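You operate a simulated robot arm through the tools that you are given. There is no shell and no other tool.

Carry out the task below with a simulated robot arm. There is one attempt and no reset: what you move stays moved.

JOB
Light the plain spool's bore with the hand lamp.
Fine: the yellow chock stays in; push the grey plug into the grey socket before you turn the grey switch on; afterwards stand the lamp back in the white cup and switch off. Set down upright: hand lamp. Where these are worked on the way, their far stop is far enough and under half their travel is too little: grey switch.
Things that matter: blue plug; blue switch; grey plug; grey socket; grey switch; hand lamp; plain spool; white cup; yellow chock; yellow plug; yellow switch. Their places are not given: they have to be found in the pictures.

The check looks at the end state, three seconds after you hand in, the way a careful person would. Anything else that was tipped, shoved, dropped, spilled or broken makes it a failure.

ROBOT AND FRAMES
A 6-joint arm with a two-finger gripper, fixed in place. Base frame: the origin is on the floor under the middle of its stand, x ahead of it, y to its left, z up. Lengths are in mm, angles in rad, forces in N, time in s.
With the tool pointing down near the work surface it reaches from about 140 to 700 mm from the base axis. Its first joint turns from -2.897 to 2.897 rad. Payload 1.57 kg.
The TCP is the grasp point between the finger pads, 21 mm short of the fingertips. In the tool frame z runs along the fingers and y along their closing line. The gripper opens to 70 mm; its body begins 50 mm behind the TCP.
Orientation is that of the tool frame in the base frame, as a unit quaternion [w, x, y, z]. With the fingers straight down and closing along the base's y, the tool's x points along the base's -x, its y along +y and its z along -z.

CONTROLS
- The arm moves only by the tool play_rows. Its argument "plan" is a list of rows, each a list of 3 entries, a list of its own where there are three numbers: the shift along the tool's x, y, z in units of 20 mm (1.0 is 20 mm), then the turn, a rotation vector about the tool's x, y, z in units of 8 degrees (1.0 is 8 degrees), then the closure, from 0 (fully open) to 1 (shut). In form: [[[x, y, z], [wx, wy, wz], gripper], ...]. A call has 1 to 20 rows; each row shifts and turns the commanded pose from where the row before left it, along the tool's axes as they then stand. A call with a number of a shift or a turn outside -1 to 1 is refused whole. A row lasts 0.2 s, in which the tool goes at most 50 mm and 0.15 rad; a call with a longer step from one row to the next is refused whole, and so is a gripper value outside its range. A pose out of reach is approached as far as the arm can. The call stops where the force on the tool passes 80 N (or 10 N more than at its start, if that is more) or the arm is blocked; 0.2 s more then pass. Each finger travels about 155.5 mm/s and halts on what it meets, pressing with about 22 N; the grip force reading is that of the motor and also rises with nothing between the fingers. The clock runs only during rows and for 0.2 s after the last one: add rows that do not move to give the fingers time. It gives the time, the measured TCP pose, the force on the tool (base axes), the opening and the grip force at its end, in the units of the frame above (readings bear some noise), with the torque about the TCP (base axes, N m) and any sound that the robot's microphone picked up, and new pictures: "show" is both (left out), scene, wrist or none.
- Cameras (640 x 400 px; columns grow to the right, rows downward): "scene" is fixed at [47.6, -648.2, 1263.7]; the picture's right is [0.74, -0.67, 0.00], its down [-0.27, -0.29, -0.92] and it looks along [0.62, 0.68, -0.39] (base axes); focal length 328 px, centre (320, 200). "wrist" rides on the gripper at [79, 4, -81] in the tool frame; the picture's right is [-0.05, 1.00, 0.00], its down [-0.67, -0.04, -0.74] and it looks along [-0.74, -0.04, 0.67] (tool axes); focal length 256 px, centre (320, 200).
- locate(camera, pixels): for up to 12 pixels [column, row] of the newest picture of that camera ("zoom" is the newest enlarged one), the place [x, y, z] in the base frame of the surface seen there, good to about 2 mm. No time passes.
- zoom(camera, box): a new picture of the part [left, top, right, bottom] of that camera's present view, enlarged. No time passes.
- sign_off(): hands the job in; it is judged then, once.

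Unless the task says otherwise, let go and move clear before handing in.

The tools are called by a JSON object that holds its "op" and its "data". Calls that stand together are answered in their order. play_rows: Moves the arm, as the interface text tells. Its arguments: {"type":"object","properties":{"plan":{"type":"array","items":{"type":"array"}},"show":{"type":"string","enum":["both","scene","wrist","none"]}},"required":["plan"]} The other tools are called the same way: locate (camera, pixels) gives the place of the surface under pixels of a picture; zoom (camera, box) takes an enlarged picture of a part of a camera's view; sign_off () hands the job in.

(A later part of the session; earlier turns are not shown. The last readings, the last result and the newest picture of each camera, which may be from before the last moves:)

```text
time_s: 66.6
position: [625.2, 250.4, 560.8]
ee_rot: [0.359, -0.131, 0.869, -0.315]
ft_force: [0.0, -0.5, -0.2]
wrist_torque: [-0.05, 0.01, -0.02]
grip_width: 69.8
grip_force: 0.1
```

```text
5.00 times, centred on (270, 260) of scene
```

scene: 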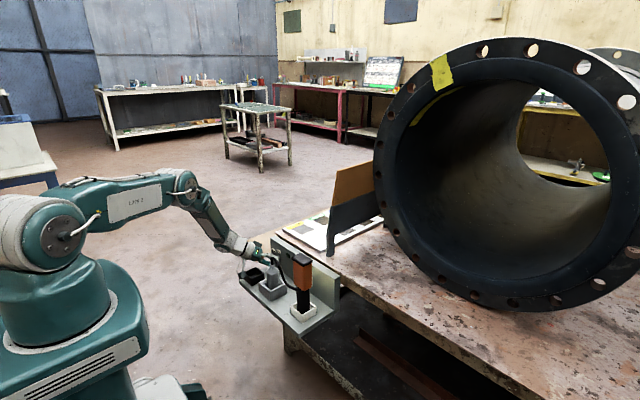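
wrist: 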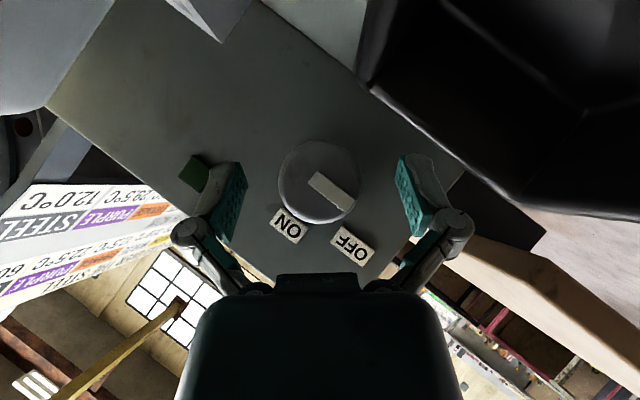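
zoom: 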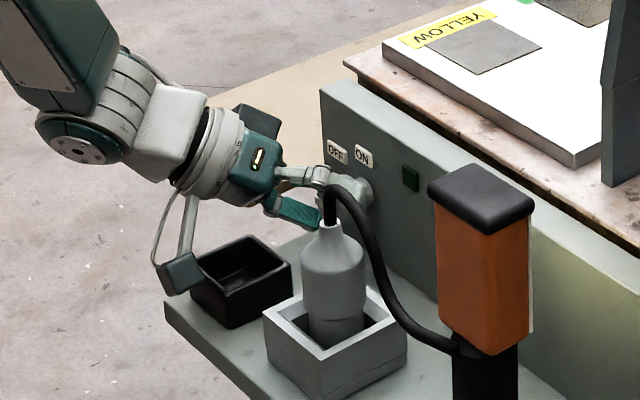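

The knob is centred between the pads at (318,180). Closing on it.

{"op": "play_rows", "data": {"plan": [[[0, 0, 0.1], [0, 0, 0], 0.2], [[0, 0, 0], [0, 0, 0], 0.5], [[0, 0, 0], [0, 0, 0], 0.8], [[0, 0, 0], [0, 0, 0], 0.8]], "show": "wrist"}}

```text
time_s: 67.6
position: [626.6, 248.2, 557.8]
ee_rot: [0.36, -0.129, 0.868, -0.316]
ft_force: [-2.3, -3.8, 4.1]
wrist_torque: [0.0, -0.12, -0.43]
grip_width: 36.7
grip_force: 32.1
```

wrist: 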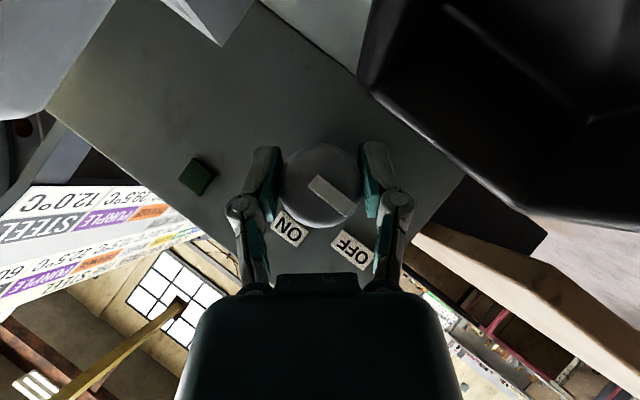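

Gripped at 36.7 mm. Now rotating the tool +40° about the knob's axis (base x), which turns the pointer from left toward up (ON).

{"op": "play_rows", "data": {"plan": [[[0, 0, 0], [-0.59, 0, 0.59], 0.8], [[0, 0, 0], [-0.59, 0, 0.59], 0.8], [[0, 0, 0], [-0.59, 0, 0.59], 0.8], [[0, 0, 0], [-0.59, 0, 0.59], 0.8], [[0, 0, 0], [-0.59, 0, 0.59], 0.8], [[0, 0, 0], [-0.59, 0, 0.59], 0.8]], "show": "both"}}

{"op": "zoom", "data": {"camera": "scene", "box": [220, 220, 320, 300]}}

```text
time_s: 69.0
position: [626.8, 249.2, 558.9]
ee_rot: [0.381, 0.001, 0.924, 0.001]
ft_force: [-5.8, -2.6, -1.5]
wrist_torque: [0.03, -0.26, -0.12]
grip_width: 36.3
grip_force: 31.7
```

scene: 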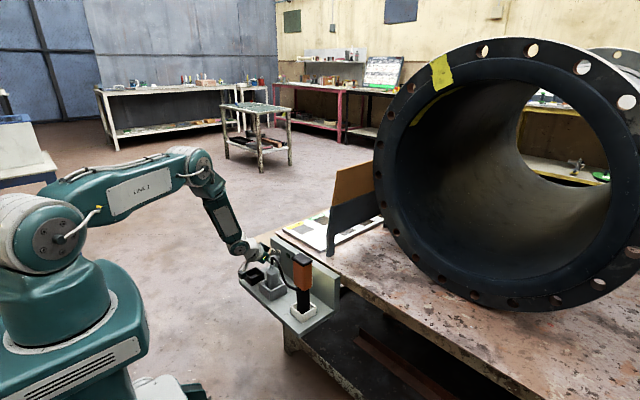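
wrist: 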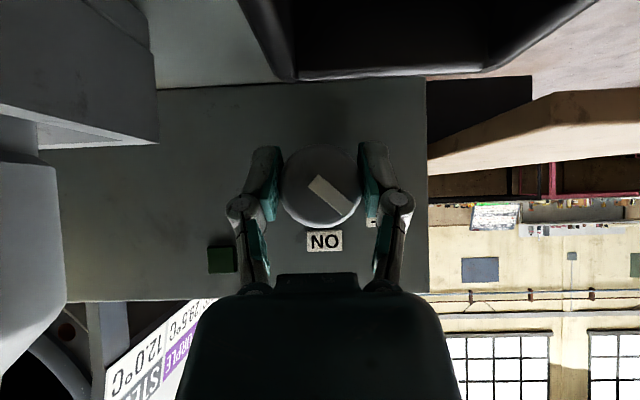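

```text
5.00 times, centred on (270, 260) of scene
```

zoom: 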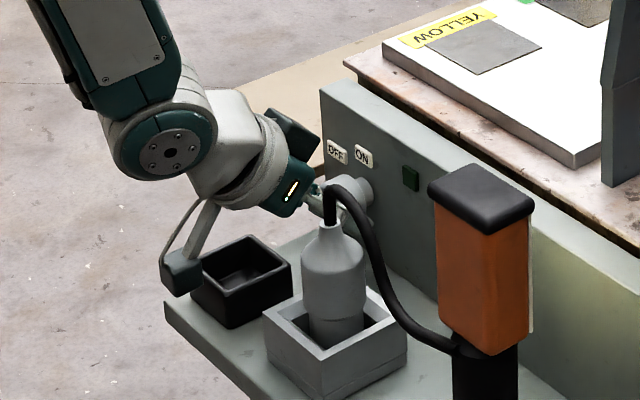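

The knob turned with the tool (pointer now ~40° up). I'll open, swing the tool back −48° around the same axis, and regrasp for the rest of the travel.

{"op": "play_rows", "data": {"plan": [[[0, 0, 0], [0, 0, 0], 0.4], [[0, 0, 0], [0, 0, 0], 0], [[0, 0, 0], [0, 0, 0], 0], [[0, 0, 0], [0.66, 0, -0.66], 0], [[0, 0, 0], [0.66, 0, -0.66], 0], [[0, 0, 0], [0.66, 0, -0.66], 0], [[0, 0, 0], [0.66, 0, -0.66], 0], [[0, 0, 0], [0.66, 0, -0.66], 0], [[0, 0, 0], [0.66, 0, -0.66], 0]], "show": "wrist"}}

```text
time_s: 71.0
position: [627.7, 248.8, 559.4]
ee_rot: [0.352, -0.145, 0.855, -0.352]
ft_force: [0.3, 0.0, 0.3]
wrist_torque: [0.0, -0.02, -0.02]
grip_width: 70.1
grip_force: 0.1
```

wrist: 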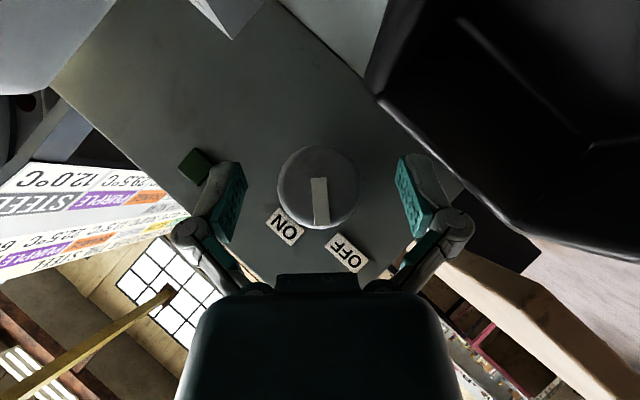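

The pointer held at ~40°. Closing again and turning a further ~52° toward ON.

{"op": "play_rows", "data": {"plan": [[[0, 0, 0], [0, 0, 0], 0.3], [[0, 0, 0], [0, 0, 0], 0.6], [[0, 0, 0], [0, 0, 0], 0.9], [[0, 0, 0], [0, 0, 0], 0.9], [[0, 0, 0], [-0.575, 0, 0.575], 0.9], [[0, 0, 0], [-0.575, 0, 0.575], 0.9], [[0, 0, 0], [-0.575, 0, 0.575], 0.9], [[0, 0, 0], [-0.575, 0, 0.575], 0.9], [[0, 0, 0], [-0.575, 0, 0.575], 0.9], [[0, 0, 0], [-0.575, 0, 0.575], 0.9], [[0, 0, 0], [-0.575, 0, 0.575], 0.9]], "show": "both"}}

{"op": "zoom", "data": {"camera": "scene", "box": [220, 220, 320, 300]}}

```text
time_s: 73.4
position: [627.4, 250.8, 558.8]
ee_rot: [0.383, 0.002, 0.924, 0.008]
ft_force: [1.5, 3.9, -6.4]
wrist_torque: [0.0, -0.34, 0.48]
grip_width: 37.1
grip_force: 31.8
```

scene: 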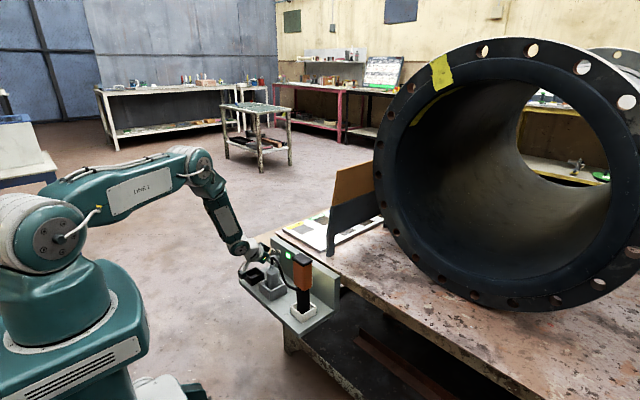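
wrist: 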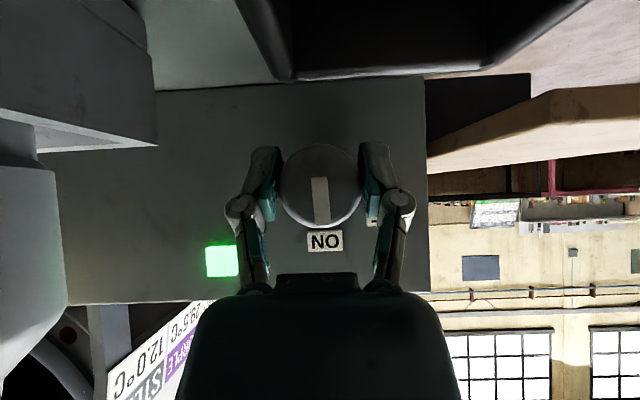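

```text
5.00 times, centred on (270, 260) of scene
```

zoom: 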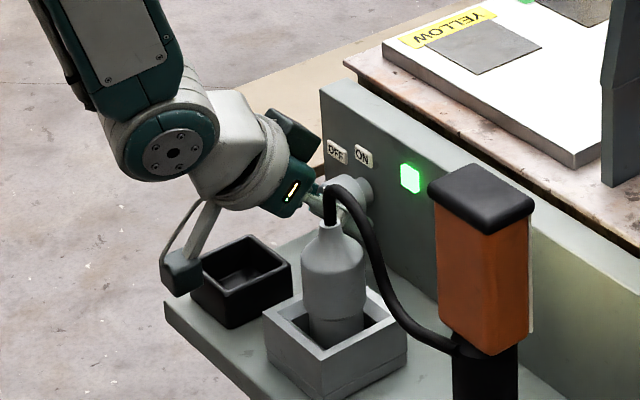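

The green indicator is lit at (222,261) and the pointer is up at ON. I'll turn a few degrees more to the far stop, then release.

{"op": "play_rows", "data": {"plan": [[[0, 0, 0], [-0.4, 0, 0.4], 0.9], [[0, 0, 0], [-0.4, 0, 0.4], 0.9], [[0, 0, 0], [0, 0, 0], 0.9]], "show": "wrist"}}

```text
time_s: 74.2
position: [633.5, 250.5, 556.8]
ee_rot: [0.377, 0.029, 0.924, 0.057]
ft_force: [-13.9, -44.4, -2.2]
wrist_torque: [0.14, 0.53, -0.06]
grip_width: 36.2
grip_force: 32.3
out of reach, approached as far as the arm can: row 2
```

wrist: 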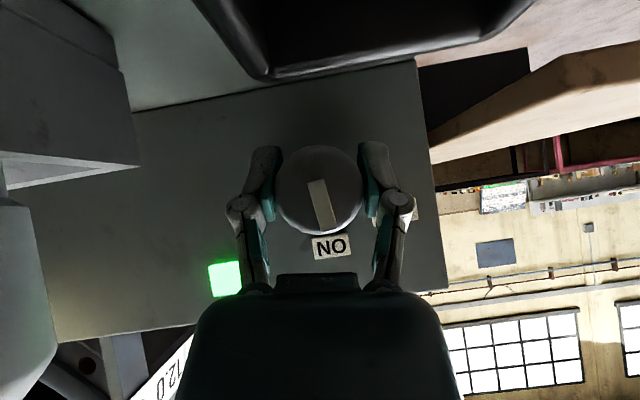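

Force rose (−44 N in y), meaning the knob is at its stop. Opening to release the load now.

{"op": "play_rows", "data": {"plan": [[[0, 0, 0], [0, 0, 0], 0.5], [[0, 0, 0], [0, 0, 0], 0.2], [[0, 0, 0], [0, 0, 0], 0], [[0, 0, 0], [0, 0, 0], 0]], "show": "both"}}

{"op": "zoom", "data": {"camera": "scene", "box": [220, 220, 320, 300]}}

```text
time_s: 75.2
position: [635.5, 255.5, 561.0]
ee_rot: [0.381, 0.026, 0.922, 0.056]
ft_force: [-0.2, 0.8, -0.5]
wrist_torque: [0.01, 0.01, -0.01]
grip_width: 70.0
grip_force: 0.1
```

scene: 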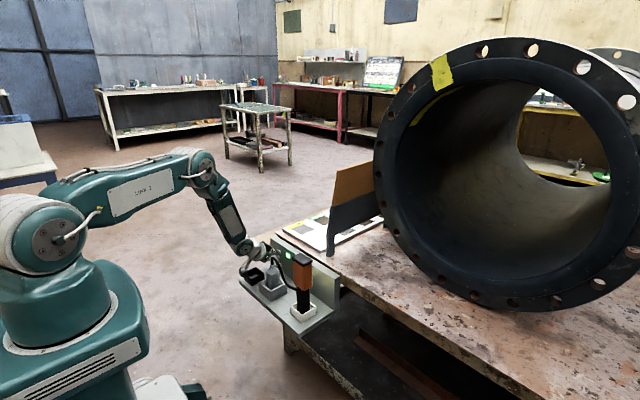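
wrist: 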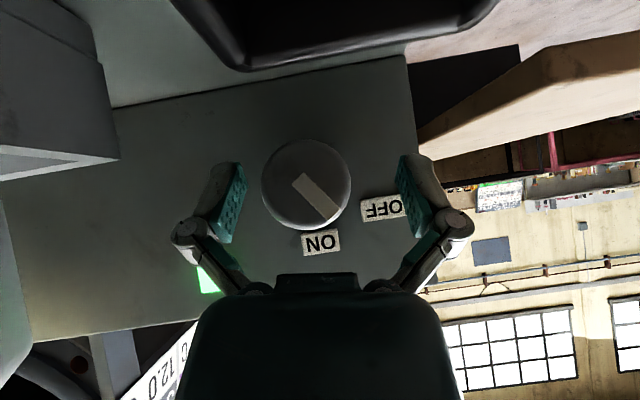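

```text
5.00 times, centred on (270, 260) of scene
```

zoom: 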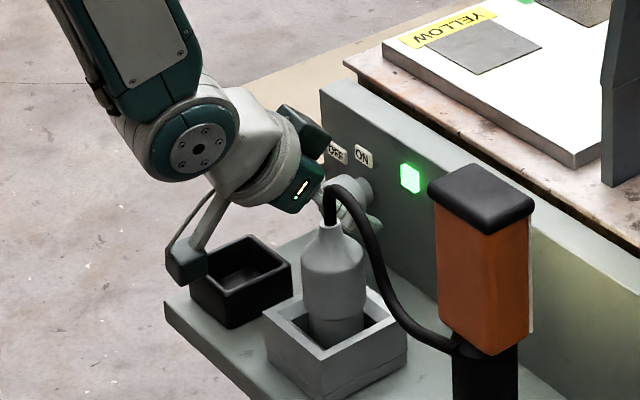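

The indicator is still lit, but the pointer seems to have dragged back to about 45–50° when the loaded fingers opened. I'll measure the pointer's angle.

{"op": "zoom", "data": {"camera": "wrist", "box": [250, 130, 410, 260]}}

{"op": "locate", "data": {"camera": "wrist", "pixels": [[302, 182], [332, 212], [306, 186], [270, 186], [343, 186], [306, 150], [306, 220], [318, 197]]}}

```text
3.08 times, centred on (330, 195) of wrist
```

zoom: 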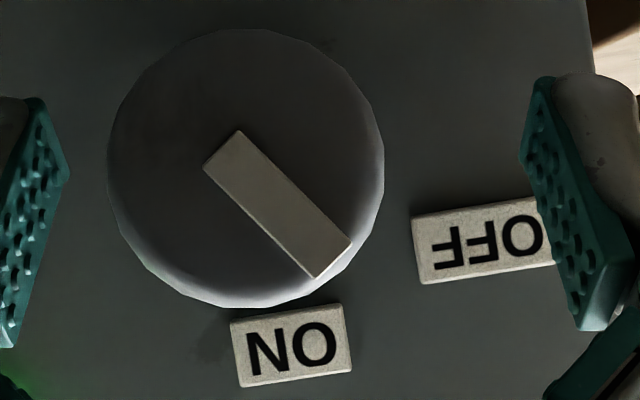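

```text
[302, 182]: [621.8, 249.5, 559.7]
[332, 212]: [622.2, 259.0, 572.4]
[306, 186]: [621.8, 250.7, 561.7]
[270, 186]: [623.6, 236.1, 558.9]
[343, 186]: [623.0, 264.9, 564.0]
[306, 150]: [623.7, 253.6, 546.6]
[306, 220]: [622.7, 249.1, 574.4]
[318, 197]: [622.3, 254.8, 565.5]
```

The pointer is at ~53°, so I want it back to the far stop. I'll re-centre on the knob's axis with the tool swung back to −35°, then regrasp.

{"op": "play_rows", "data": {"plan": [[[0.31, -0.265, -0.29], [0, 0, 0], 0], [[0, 0, 0], [0.617, 0, -0.623], 0], [[0, 0, 0], [0.617, 0, -0.623], 0], [[0, 0, 0], [0.617, 0, -0.623], 0], [[0, 0, 0], [0.617, 0, -0.623], 0], [[0, 0, 0], [0.617, 0, -0.623], 0], [[0, 0, 0], [0.617, 0, -0.623], 0]], "show": "wrist"}}

```text
time_s: 76.8
position: [634.5, 256.4, 557.6]
ee_rot: [0.367, -0.108, 0.888, -0.256]
ft_force: [0.0, -0.2, -0.6]
wrist_torque: [0.02, 0.03, -0.01]
grip_width: 69.9
grip_force: 0.2
out of reach, approached as far as the arm can: row 1
```

wrist: 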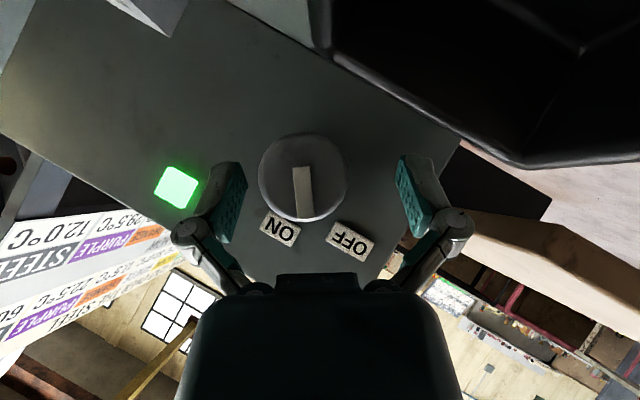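

The tilt limit (not the knob stop) pushed me off earlier; I must keep the swing angle below 0. Re-centring on the axis now and swinging to about −48°.

{"op": "play_rows", "data": {"plan": [[[0.16, -0.163, -0.12], [0, 0, 0], 0], [[0.16, -0.163, -0.12], [0, 0, 0], 0], [[0, 0, 0], [0.69, 0, -0.69], 0], [[0, 0, 0], [0.69, 0, -0.69], 0]], "show": "wrist"}}

```text
time_s: 77.8
position: [627.7, 250.8, 562.3]
ee_rot: [0.349, -0.158, 0.845, -0.374]
ft_force: [0.1, -0.2, 0.6]
wrist_torque: [0.02, 0.02, 0.0]
grip_width: 70.2
grip_force: 0.1
```

wrist: 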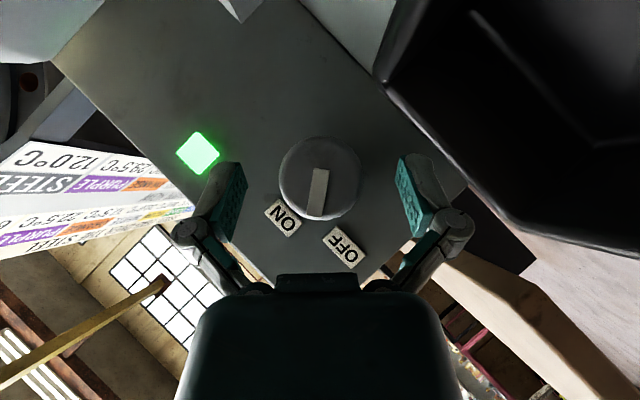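

Centred at θ≈−48° with the pointer near 50°. Closing and turning +42°, staying below zero swing.

{"op": "play_rows", "data": {"plan": [[[0, 0, 0], [0, 0, 0], 0.3], [[0, 0, 0], [0, 0, 0], 0.6], [[0, 0, 0], [0, 0, 0], 0.9], [[0, 0, 0], [0, 0, 0], 0.9], [[0, 0, 0], [-0.62, 0, 0.62], 0.9], [[0, 0, 0], [-0.62, 0, 0.62], 0.9], [[0, 0, 0], [-0.62, 0, 0.62], 0.9], [[0, 0, 0], [-0.62, 0, 0.62], 0.9], [[0, 0, 0], [-0.62, 0, 0.62], 0.9]], "show": "wrist"}}

```text
time_s: 79.8
position: [626.5, 249.4, 562.3]
ee_rot: [0.379, -0.044, 0.919, -0.1]
ft_force: [-11.3, -1.0, 7.5]
wrist_torque: [-0.34, 0.13, -0.04]
grip_width: 36.7
grip_force: 31.8
```

wrist: 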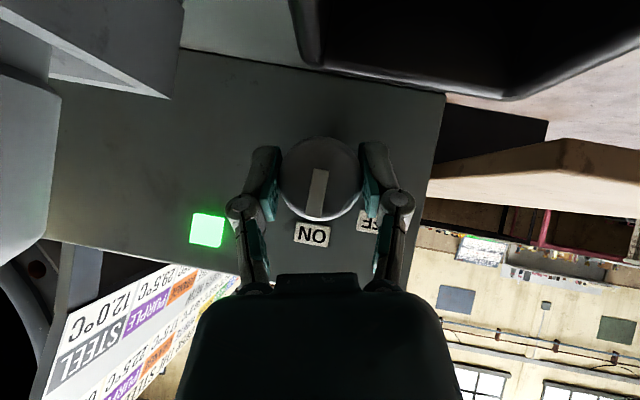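

The pointer is near 84°, ON label directly above it. A few more degrees to find the stop, keeping θ below zero.

{"op": "play_rows", "data": {"plan": [[[0, 0, 0], [-0.35, 0, 0.35], 0.9], [[0, 0, 0], [-0.35, 0, 0.35], 0.9], [[0, 0, 0], [0, 0, 0], 0.9]], "show": "wrist"}}

{"op": "zoom", "data": {"camera": "wrist", "box": [250, 130, 410, 260]}}

{"op": "locate", "data": {"camera": "wrist", "pixels": [[320, 175], [319, 210], [318, 190], [320, 182], [319, 200]]}}

```text
time_s: 80.6
position: [627.4, 249.4, 561.6]
ee_rot: [0.38, -0.017, 0.924, -0.038]
ft_force: [4.3, -3.8, -9.1]
wrist_torque: [-0.4, 0.51, -0.11]
grip_width: 37.3
grip_force: 31.9
```

wrist: 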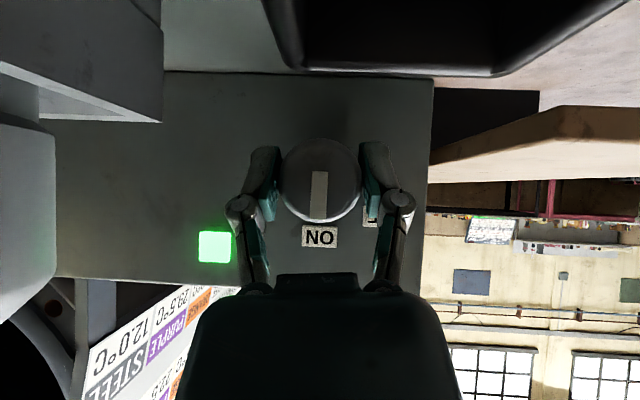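

```text
3.08 times, centred on (330, 195) of wrist
```

zoom: 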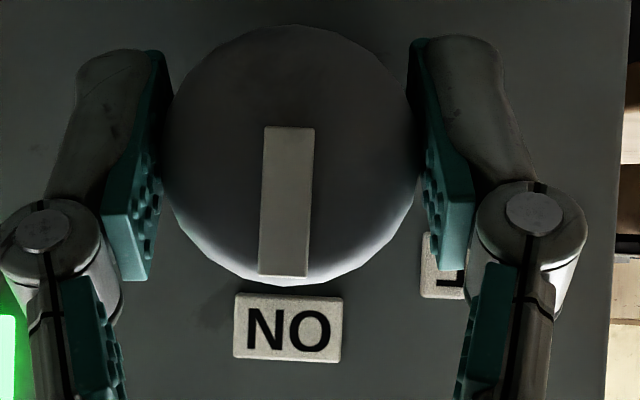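

```text
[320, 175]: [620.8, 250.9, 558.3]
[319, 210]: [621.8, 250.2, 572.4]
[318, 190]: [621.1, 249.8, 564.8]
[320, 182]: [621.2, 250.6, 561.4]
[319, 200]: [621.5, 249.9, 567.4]
```

The pointer is now vertical (from z 558 to 572 at y≈250), right under ON, with small loads. Opening gently.

{"op": "play_rows", "data": {"plan": [[[0, 0, 0], [0, 0, 0], 0.45], [[0, 0, 0], [0, 0, 0], 0.3], [[0, 0, 0], [0, 0, 0], 0], [[0, 0, 0], [0, 0, 0], 0]], "show": "wrist"}}

{"op": "locate", "data": {"camera": "wrist", "pixels": [[320, 175], [319, 210], [318, 190], [320, 182], [319, 200]]}}

```text
time_s: 81.6
position: [626.7, 251.2, 562.4]
ee_rot: [0.382, -0.018, 0.923, -0.037]
ft_force: [0.2, 0.1, -0.4]
wrist_torque: [0.0, 0.04, 0.02]
grip_width: 70.1
grip_force: 0.0
```

wrist: 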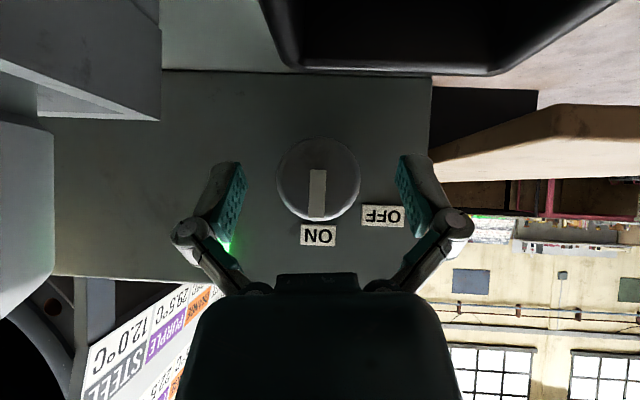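

```text
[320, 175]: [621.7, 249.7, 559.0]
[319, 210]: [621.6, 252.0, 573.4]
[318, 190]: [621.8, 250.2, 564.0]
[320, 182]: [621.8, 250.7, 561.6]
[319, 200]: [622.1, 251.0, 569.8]
```

The pointer stays up at ON after release. I'll leave straight up (fingers straddle the knob), then level out for the lamp.

{"op": "play_rows", "data": {"plan": [[[-0.7, 0, -0.7], [0, 0, 0], 0], [[-0.7, 0, -0.7], [0, 0, 0], 0], [[-0.7, 0, -0.7], [0, 0, 0], 0], [[-0.7, 0, -0.7], [0, 0, 0], 0], [[-0.7, 0, -0.7], [0, 0, 0], 0], [[-0.7, 0, -0.7], [0, 0, 0], 0], [[-0.7, 0, -0.7], [0, 0, 0], 0], [[-0.7, 0, -0.7], [0, 0, 0], 0], [[-0.7, 0, -0.7], [0, 0, 0], 0], [[-0.7, 0, -0.7], [0, 0, 0], 0]], "show": "both"}}

{"op": "zoom", "data": {"camera": "scene", "box": [235, 230, 335, 330]}}

```text
time_s: 83.8
position: [627.3, 267.2, 758.4]
ee_rot: [0.381, -0.017, 0.924, -0.037]
ft_force: [-0.8, 0.3, 0.5]
wrist_torque: [0.0, 0.0, 0.0]
grip_width: 70.0
grip_force: 0.2
```

scene: 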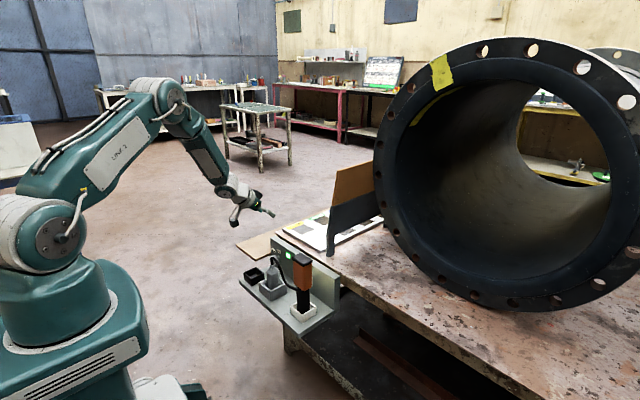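
wrist: 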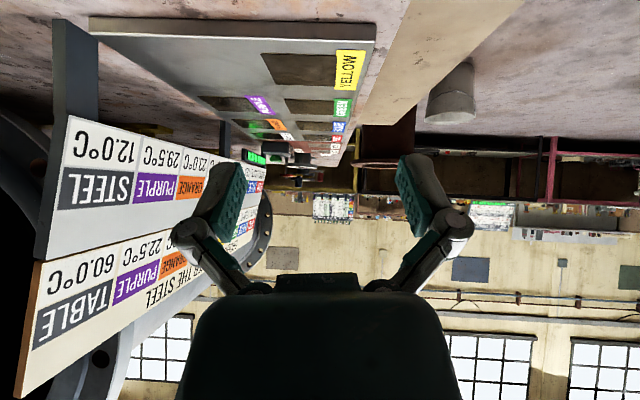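

```text
4.00 times, centred on (285, 280) of scene
```

zoom: 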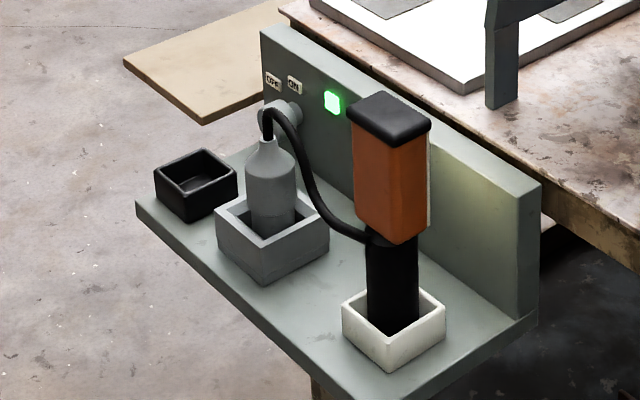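

The green pilot is lit and the plug sits well. Measuring the lamp's head, cap and the white cup in this zoom for the grasp and later return.

{"op": "locate", "data": {"camera": "zoom", "pixels": [[349, 110], [378, 93], [430, 124], [398, 145], [355, 125], [395, 155], [428, 140], [358, 205], [397, 243], [426, 222], [365, 250], [415, 270]]}}

{"op": "locate", "data": {"camera": "zoom", "pixels": [[345, 308], [388, 343], [443, 310], [400, 285], [388, 366], [350, 320], [362, 318], [420, 312], [392, 300], [370, 200], [410, 200], [390, 320]]}}

```text
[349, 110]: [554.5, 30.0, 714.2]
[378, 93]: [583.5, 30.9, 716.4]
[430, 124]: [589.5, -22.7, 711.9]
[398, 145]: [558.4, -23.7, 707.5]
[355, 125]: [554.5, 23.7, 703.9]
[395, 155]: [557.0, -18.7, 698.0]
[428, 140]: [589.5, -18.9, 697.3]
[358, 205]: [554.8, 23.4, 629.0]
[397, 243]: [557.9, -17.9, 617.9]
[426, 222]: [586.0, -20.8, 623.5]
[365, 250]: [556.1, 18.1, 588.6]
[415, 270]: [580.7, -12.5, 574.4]
```

```text
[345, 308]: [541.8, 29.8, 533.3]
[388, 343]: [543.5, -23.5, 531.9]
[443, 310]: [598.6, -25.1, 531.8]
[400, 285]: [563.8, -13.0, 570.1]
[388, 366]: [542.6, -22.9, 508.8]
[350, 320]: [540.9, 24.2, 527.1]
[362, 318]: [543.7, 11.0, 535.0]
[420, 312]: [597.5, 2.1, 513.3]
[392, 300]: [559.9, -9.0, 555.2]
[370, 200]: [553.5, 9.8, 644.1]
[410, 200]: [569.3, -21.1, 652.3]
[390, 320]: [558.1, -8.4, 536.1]
```

Lamp head spans y ≈ −20…25 (centre ≈3), x ≈555–588, cap bottom ≈702; cup centre ≈ (570.5, 3). I'll reorient to a 32° tilt and move above and behind the lamp.

{"op": "play_rows", "data": {"plan": [[[0, 0, 0], [-0.16, 0.79, 0.26], 0], [[0, 0, 0], [-0.16, 0.79, 0.26], 0], [[0.259, -0.952, -0.233], [0, 0, 0], 0], [[0.259, -0.952, -0.233], [0, 0, 0], 0], [[0.259, -0.952, -0.233], [0, 0, 0], 0], [[0.259, -0.952, -0.233], [0, 0, 0], 0], [[0.259, -0.952, -0.233], [0, 0, 0], 0], [[0.259, -0.952, -0.233], [0, 0, 0], 0], [[0.259, -0.952, -0.233], [0, 0, 0], 0], [[0.259, -0.952, -0.233], [0, 0, 0], 0], [[0.259, -0.952, -0.233], [0, 0, 0], 0], [[0.259, -0.952, -0.233], [0, 0, 0], 0], [[0.259, -0.952, -0.233], [0, 0, 0], 0], [[0.259, -0.952, -0.233], [0, 0, 0], 0], [[0.259, -0.952, -0.233], [0, 0, 0], 0], [[0.259, -0.952, -0.233], [0, 0, 0], 0]], "show": "both"}}

```text
time_s: 87.2
position: [525.0, 22.9, 770.1]
ee_rot: [0.251, 0.015, 0.968, -0.026]
ft_force: [-0.5, -0.6, -1.2]
wrist_torque: [-0.03, 0.02, 0.01]
grip_width: 69.9
grip_force: 0.1
out of reach, approached as far as the arm can: row 15, 16
```

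scene: 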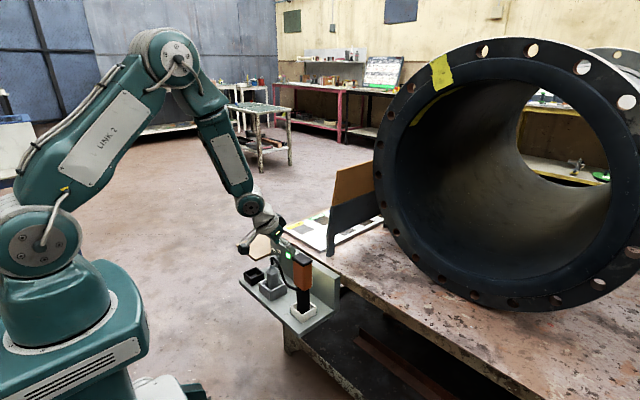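
wrist: 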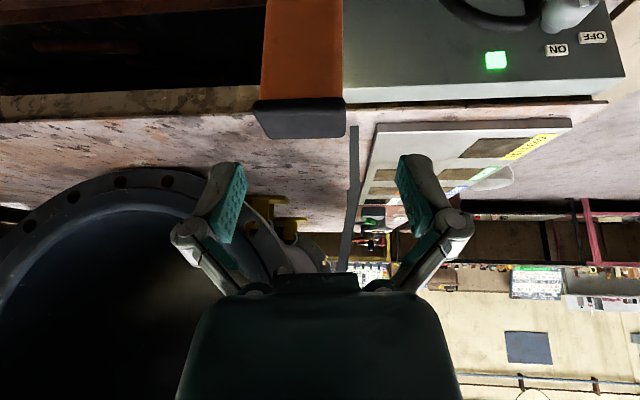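

At (525,23,770) the forearm and tool are nearly aligned — a wrist singularity, explaining the limits. I'll yaw away, pitch back to straight-down, then yaw back so the wrist returns to its normal configuration.

{"op": "play_rows", "data": {"plan": [[[0, 0, -0.8], [0, 0, 0], 0], [[0, 0, 0], [0.486, 0, 0.875], 0], [[0, 0, 0], [0.486, 0, 0.875], 0], [[0, 0, 0], [0.486, 0, 0.875], 0], [[0, 0, 0], [0.486, 0, 0.875], 0], [[0, 0, 0], [0.486, 0, 0.875], 0], [[0, 0, 0], [0, 0.9, 0], 0], [[0, 0, 0], [0, 0.9, 0], 0], [[0, 0, 0], [0, 0.9, 0], 0], [[0, 0, 0], [0, 0.9, 0], 0]], "show": "both"}}

```text
time_s: 89.4
position: [516.7, 31.4, 788.6]
ee_rot: [0.028, 0.354, 0.935, 0.007]
ft_force: [-0.7, -0.6, -0.3]
wrist_torque: [0.04, 0.01, 0.0]
grip_width: 70.1
grip_force: 0.1
out of reach, approached as far as the arm can: row 1
```

scene: 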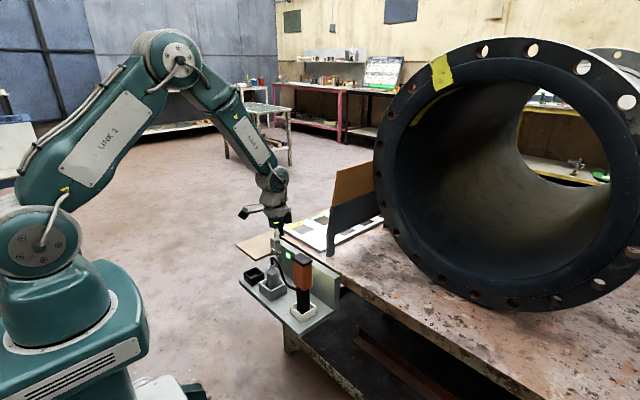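
wrist: 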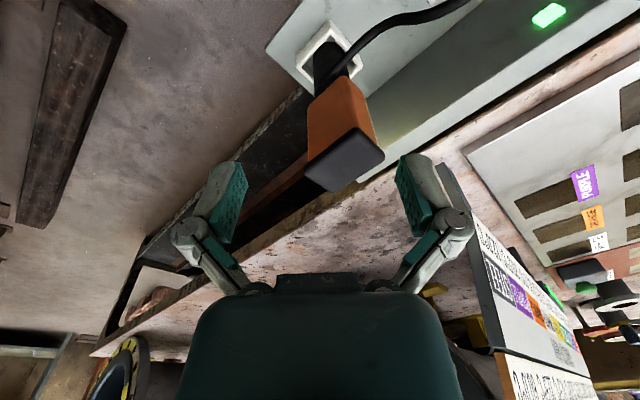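

The wrist is back in its normal downward configuration. Yawing back to face +x and moving above the lamp.

{"op": "play_rows", "data": {"plan": [[[0, 0, 0], [0.022, 0.082, -0.998], 0], [[0, 0, 0], [0.022, 0.082, -0.998], 0], [[0, 0, 0], [0.022, 0.082, -0.998], 0], [[0, 0, 0], [0.022, 0.082, -0.998], 0], [[0, 0, 0], [0.022, 0.082, -0.998], 0], [[-0.93, -0.45, 0], [0, 0, 0], 0], [[-0.93, -0.45, 0], [0, 0, 0], 0], [[-0.93, -0.45, 0], [0, 0, 0], 0]], "show": "both"}}

{"op": "zoom", "data": {"camera": "scene", "box": [235, 210, 335, 310]}}

```text
time_s: 91.2
position: [571.2, 3.7, 786.8]
ee_rot: [0.002, 0.014, 1.0, -0.001]
ft_force: [-0.3, -0.5, -0.5]
wrist_torque: [0.0, -0.01, 0.01]
grip_width: 69.7
grip_force: 0.0
```

scene: 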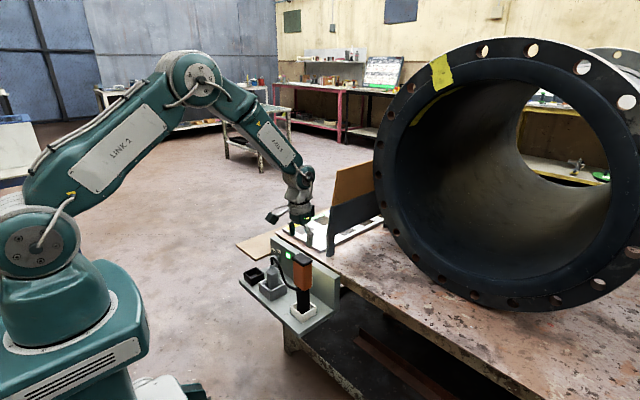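
wrist: 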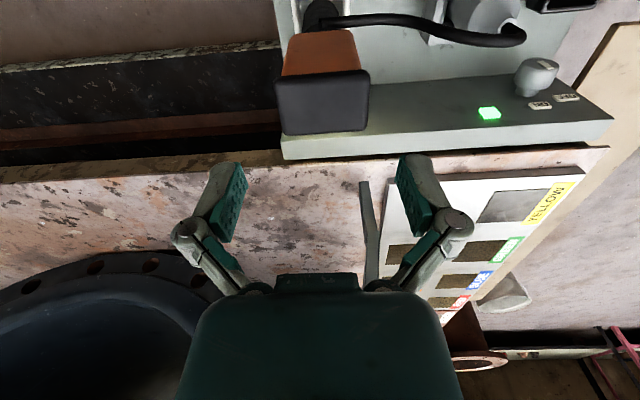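

```text
4.00 times, centred on (285, 260) of scene
```

zoom: 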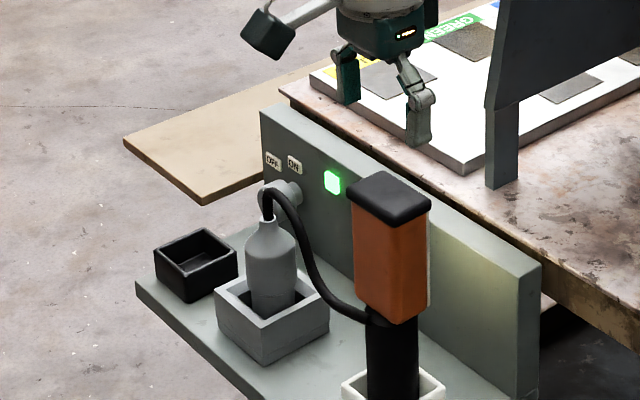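

The gripper is above the lamp at (571,4,787). I'll check the cap's edges from this view for centring.

{"op": "locate", "data": {"camera": "wrist", "pixels": [[280, 100], [366, 90], [280, 125], [365, 120], [283, 84], [362, 74], [290, 60], [348, 50], [320, 128]]}}

```text
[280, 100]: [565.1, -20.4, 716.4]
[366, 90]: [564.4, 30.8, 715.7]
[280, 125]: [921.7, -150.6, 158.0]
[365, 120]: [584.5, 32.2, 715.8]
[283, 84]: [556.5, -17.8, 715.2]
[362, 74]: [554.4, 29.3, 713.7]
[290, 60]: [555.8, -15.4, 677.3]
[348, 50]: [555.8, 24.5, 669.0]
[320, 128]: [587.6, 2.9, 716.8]
```

Cap centre ≈ (571, 4.5). Lowering 112 mm with the fingers open around the head.

{"op": "play_rows", "data": {"plan": [[[0, 0.04, 0.95], [0, 0, 0], 0], [[0, 0, 0.95], [0, 0, 0], 0], [[0, 0, 0.95], [0, 0, 0], 0], [[0, 0, 0.95], [0, 0, 0], 0], [[0, 0, 0.95], [0, 0, 0], 0], [[0, 0, 0.85], [0, 0, 0], 0]], "show": "both"}}

{"op": "zoom", "data": {"camera": "scene", "box": [235, 210, 335, 310]}}

```text
time_s: 92.6
position: [572.7, 3.3, 675.3]
ee_rot: [0.002, 0.014, 1.0, -0.002]
ft_force: [0.9, 0.0, 0.5]
wrist_torque: [0.02, -0.01, -0.03]
grip_width: 70.2
grip_force: 0.1
```

scene: 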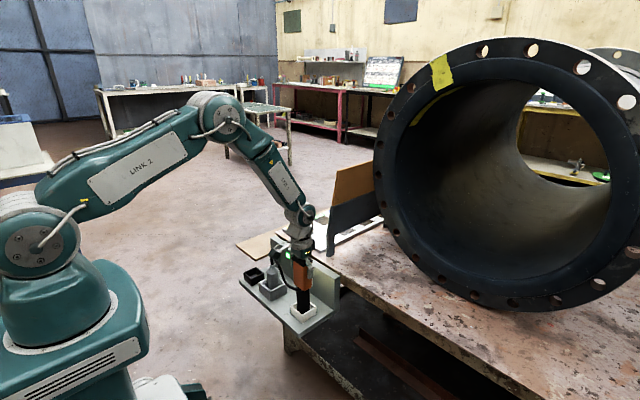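
wrist: 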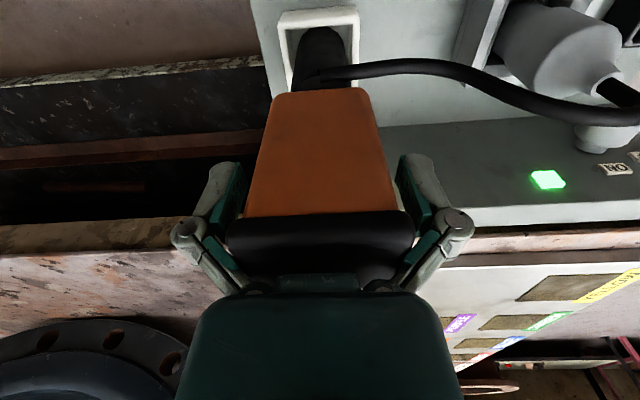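

```text
4.00 times, centred on (285, 260) of scene
```

zoom: 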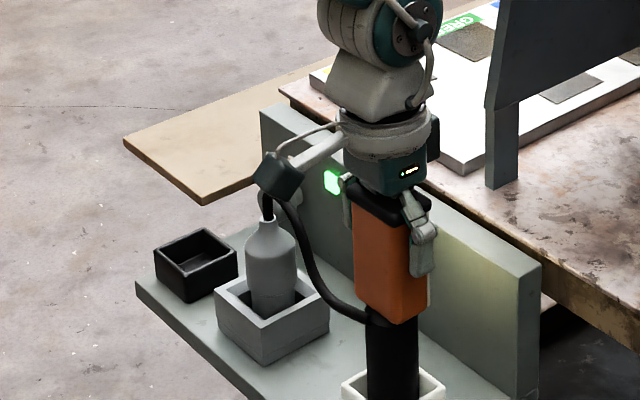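

The head is centred between the fingers (cap columns 228–412). Closing on the lamp.

{"op": "play_rows", "data": {"plan": [[[0, 0, 0], [0, 0, 0], 0.15], [[0, 0, 0], [0, 0, 0], 0.3], [[0, 0, 0], [0, 0, 0], 0.5], [[0, 0, 0], [0, 0, 0], 0.7], [[0, 0, 0], [0, 0, 0], 0.7]], "show": "wrist"}}

```text
time_s: 93.8
position: [573.7, 4.9, 676.1]
ee_rot: [0.003, 0.014, 1.0, -0.001]
ft_force: [-0.1, 2.0, 25.7]
wrist_torque: [-0.02, -0.09, 0.09]
grip_width: 62.1
grip_force: 21.8
```

wrist: 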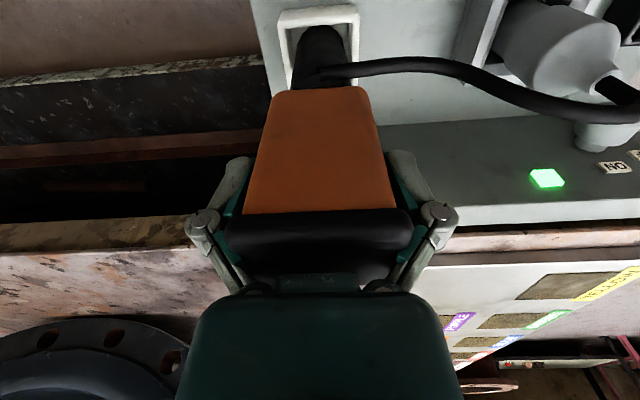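

It stopped at 62 mm with 26 N upward: the finger links are catching the cap corners, so I'm too low. I'll open, rise ~20 mm and grip the cap with the pads instead.

{"op": "play_rows", "data": {"plan": [[[0, 0, 0], [0, 0, 0], 0.3], [[0, 0, 0], [0, 0, 0], 0], [[0, 0, 0], [0, 0, 0], 0], [[0, 0, -0.5], [0, 0, 0], 0], [[0, 0, -0.5], [0, 0, 0], 0]], "show": "wrist"}}

{"op": "zoom", "data": {"camera": "wrist", "box": [160, 60, 480, 300]}}

{"op": "zoom", "data": {"camera": "scene", "box": [275, 220, 335, 310]}}

```text
time_s: 95.0
position: [572.2, 4.6, 695.1]
ee_rot: [0.002, 0.014, 1.0, -0.001]
ft_force: [-0.1, 0.2, 0.2]
wrist_torque: [0.02, 0.02, 0.04]
grip_width: 69.8
grip_force: 0.0
```

wrist: 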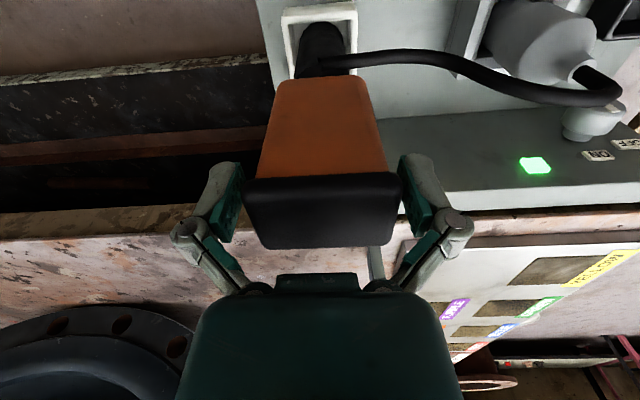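

```text
1.67 times, centred on (320, 180) of wrist
```

zoom: 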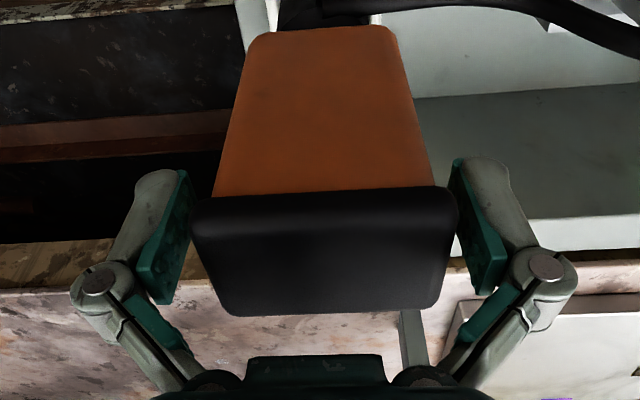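

```text
4.44 times, centred on (305, 265) of scene
```

zoom: 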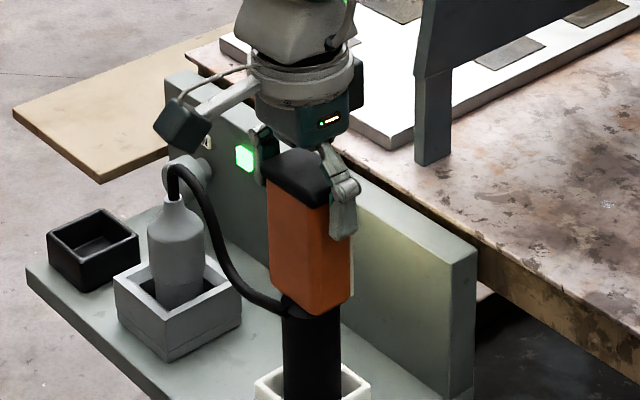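

The cap now lies between the pads. Closing again.

{"op": "play_rows", "data": {"plan": [[[0, 0, 0], [0, 0, 0], 0.15], [[0, 0, 0], [0, 0, 0], 0.3], [[0, 0, 0], [0, 0, 0], 0.5], [[0, 0, 0], [0, 0, 0], 0.7], [[0, 0, 0], [0, 0, 0], 0.7]], "show": "wrist"}}

{"op": "zoom", "data": {"camera": "scene", "box": [275, 220, 335, 310]}}

```text
time_s: 96.2
position: [570.5, 4.1, 695.0]
ee_rot: [0.001, 0.014, 1.0, 0.0]
ft_force: [0.1, 0.9, 3.2]
wrist_torque: [-0.02, 0.08, 0.02]
grip_width: 55.7
grip_force: 21.8
```

wrist: 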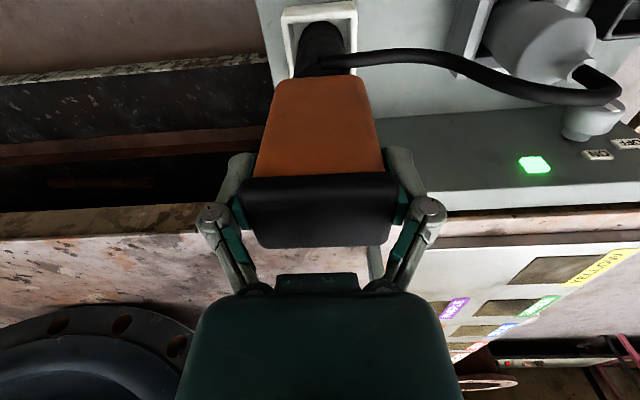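

```text
4.44 times, centred on (305, 265) of scene
```

zoom: 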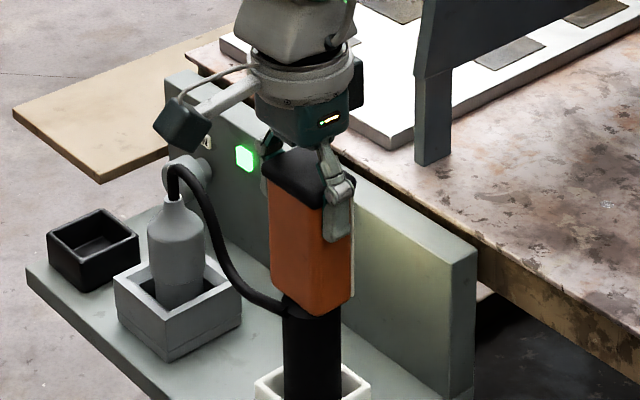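

Gripped at 55.7 mm, 21.8 N (TCP (570.5, 4.1, 695.0) is the lamp's seated pose). Before lifting, I'll measure the near spool's flange and bore in the scene view.

{"op": "locate", "data": {"camera": "scene", "pixels": [[380, 170], [500, 42], [525, 305], [634, 160], [395, 170], [410, 170], [470, 80], [520, 288], [600, 160], [430, 240], [560, 75], [590, 240]]}}

{"op": "zoom", "data": {"camera": "scene", "box": [360, 30, 640, 320]}}

```text
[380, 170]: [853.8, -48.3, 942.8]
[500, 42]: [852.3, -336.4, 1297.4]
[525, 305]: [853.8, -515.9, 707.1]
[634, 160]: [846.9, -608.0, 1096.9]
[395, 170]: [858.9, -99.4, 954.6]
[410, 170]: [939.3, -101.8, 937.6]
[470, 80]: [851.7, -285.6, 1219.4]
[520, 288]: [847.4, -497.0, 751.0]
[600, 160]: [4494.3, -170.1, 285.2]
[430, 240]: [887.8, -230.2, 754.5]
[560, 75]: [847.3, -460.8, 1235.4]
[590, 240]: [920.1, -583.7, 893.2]
```

```text
1.38 times, centred on (500, 175) of scene
```

zoom: 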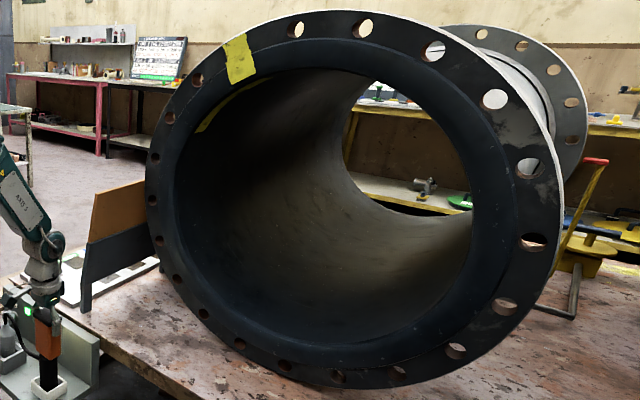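

Flange centre ≈ (848, −362, 983) with bore radius ≈260, so the mouth spans y −100…−620, z 722…1242. Lifting the lamp 40 mm to test the grip.

{"op": "play_rows", "data": {"plan": [[[0, 0, -0.5], [0, 0, 0], 0.7], [[0, 0, -0.7], [0, 0, 0], 0.7], [[0, 0, -0.8], [0, 0, 0], 0.7], [[0, 0, 0], [0, 0, 0], 0.7]], "show": "both"}}

{"op": "zoom", "data": {"camera": "scene", "box": [265, 210, 335, 320]}}

```text
time_s: 97.2
position: [571.8, 4.0, 736.0]
ee_rot: [0.001, 0.014, 1.0, 0.0]
ft_force: [0.2, -1.1, -3.2]
wrist_torque: [-0.01, 0.01, -0.02]
grip_width: 55.9
grip_force: 21.8
```

scene: 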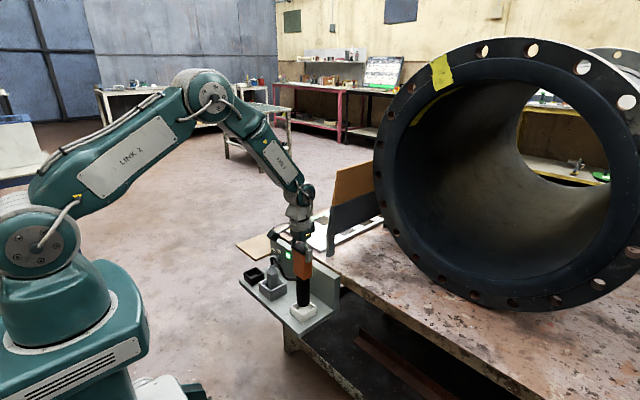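
wrist: 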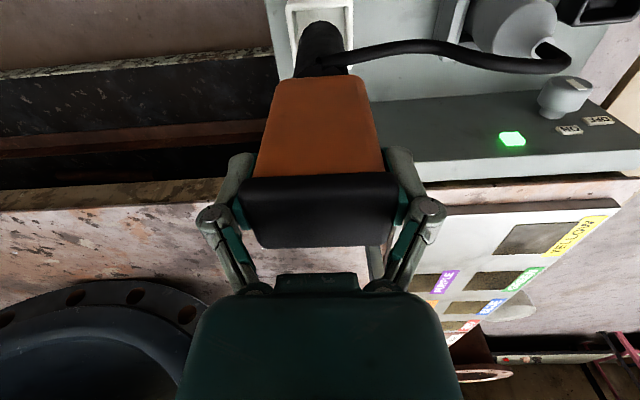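

```text
3.64 times, centred on (300, 265) of scene
```

zoom: 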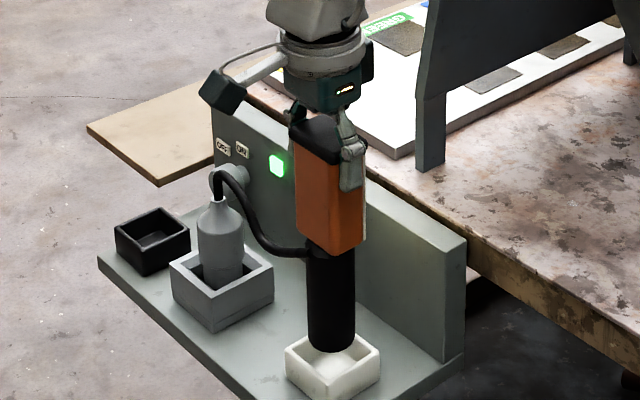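

The lamp lifts cleanly (≈3 N) and the plug is undisturbed. Raising further while watching the cable and plug.

{"op": "play_rows", "data": {"plan": [[[0, 0, -0.9], [0, 0, 0], 0.7], [[0, 0, -0.9], [0, 0, 0], 0.7], [[0, 0, -0.9], [0, 0, 0], 0.7], [[0, 0, -0.9], [0, 0, 0], 0.7], [[0, 0, -0.9], [0, 0, 0], 0.7], [[0, 0, -0.9], [0, 0, 0], 0.7], [[0, 0, 0], [0, 0, 0], 0.7]], "show": "both"}}

{"op": "zoom", "data": {"camera": "scene", "box": [235, 170, 345, 320]}}

```text
time_s: 98.8
position: [570.0, 3.0, 844.0]
ee_rot: [0.001, 0.014, 1.0, -0.001]
ft_force: [-0.2, 0.6, -4.0]
wrist_torque: [-0.03, -0.01, -0.03]
grip_width: 55.6
grip_force: 21.6
```

scene: 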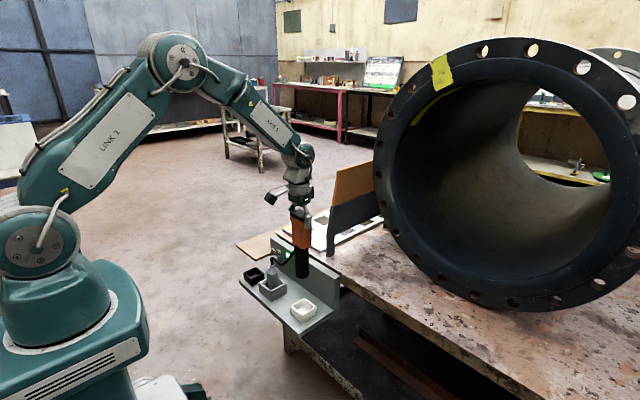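
wrist: 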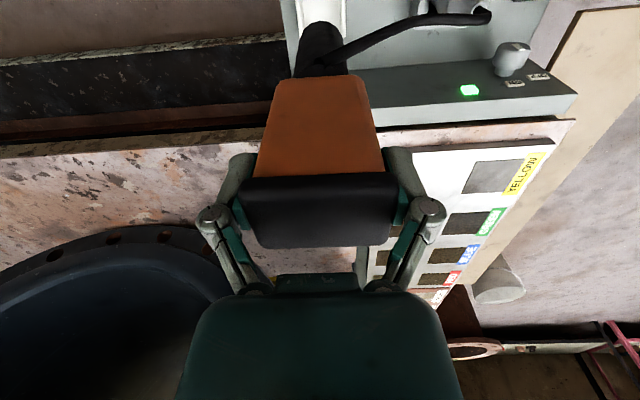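

```text
2.67 times, centred on (290, 245) of scene
```

zoom: 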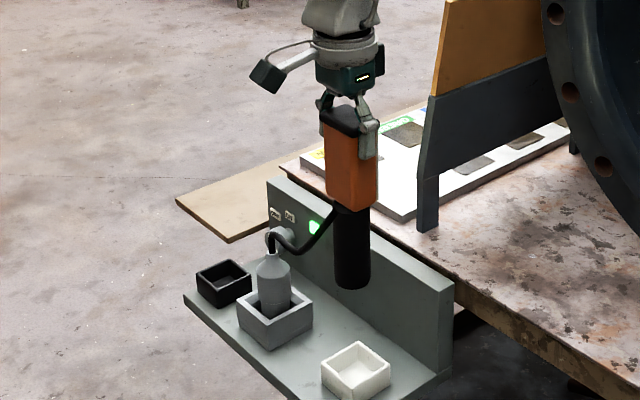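

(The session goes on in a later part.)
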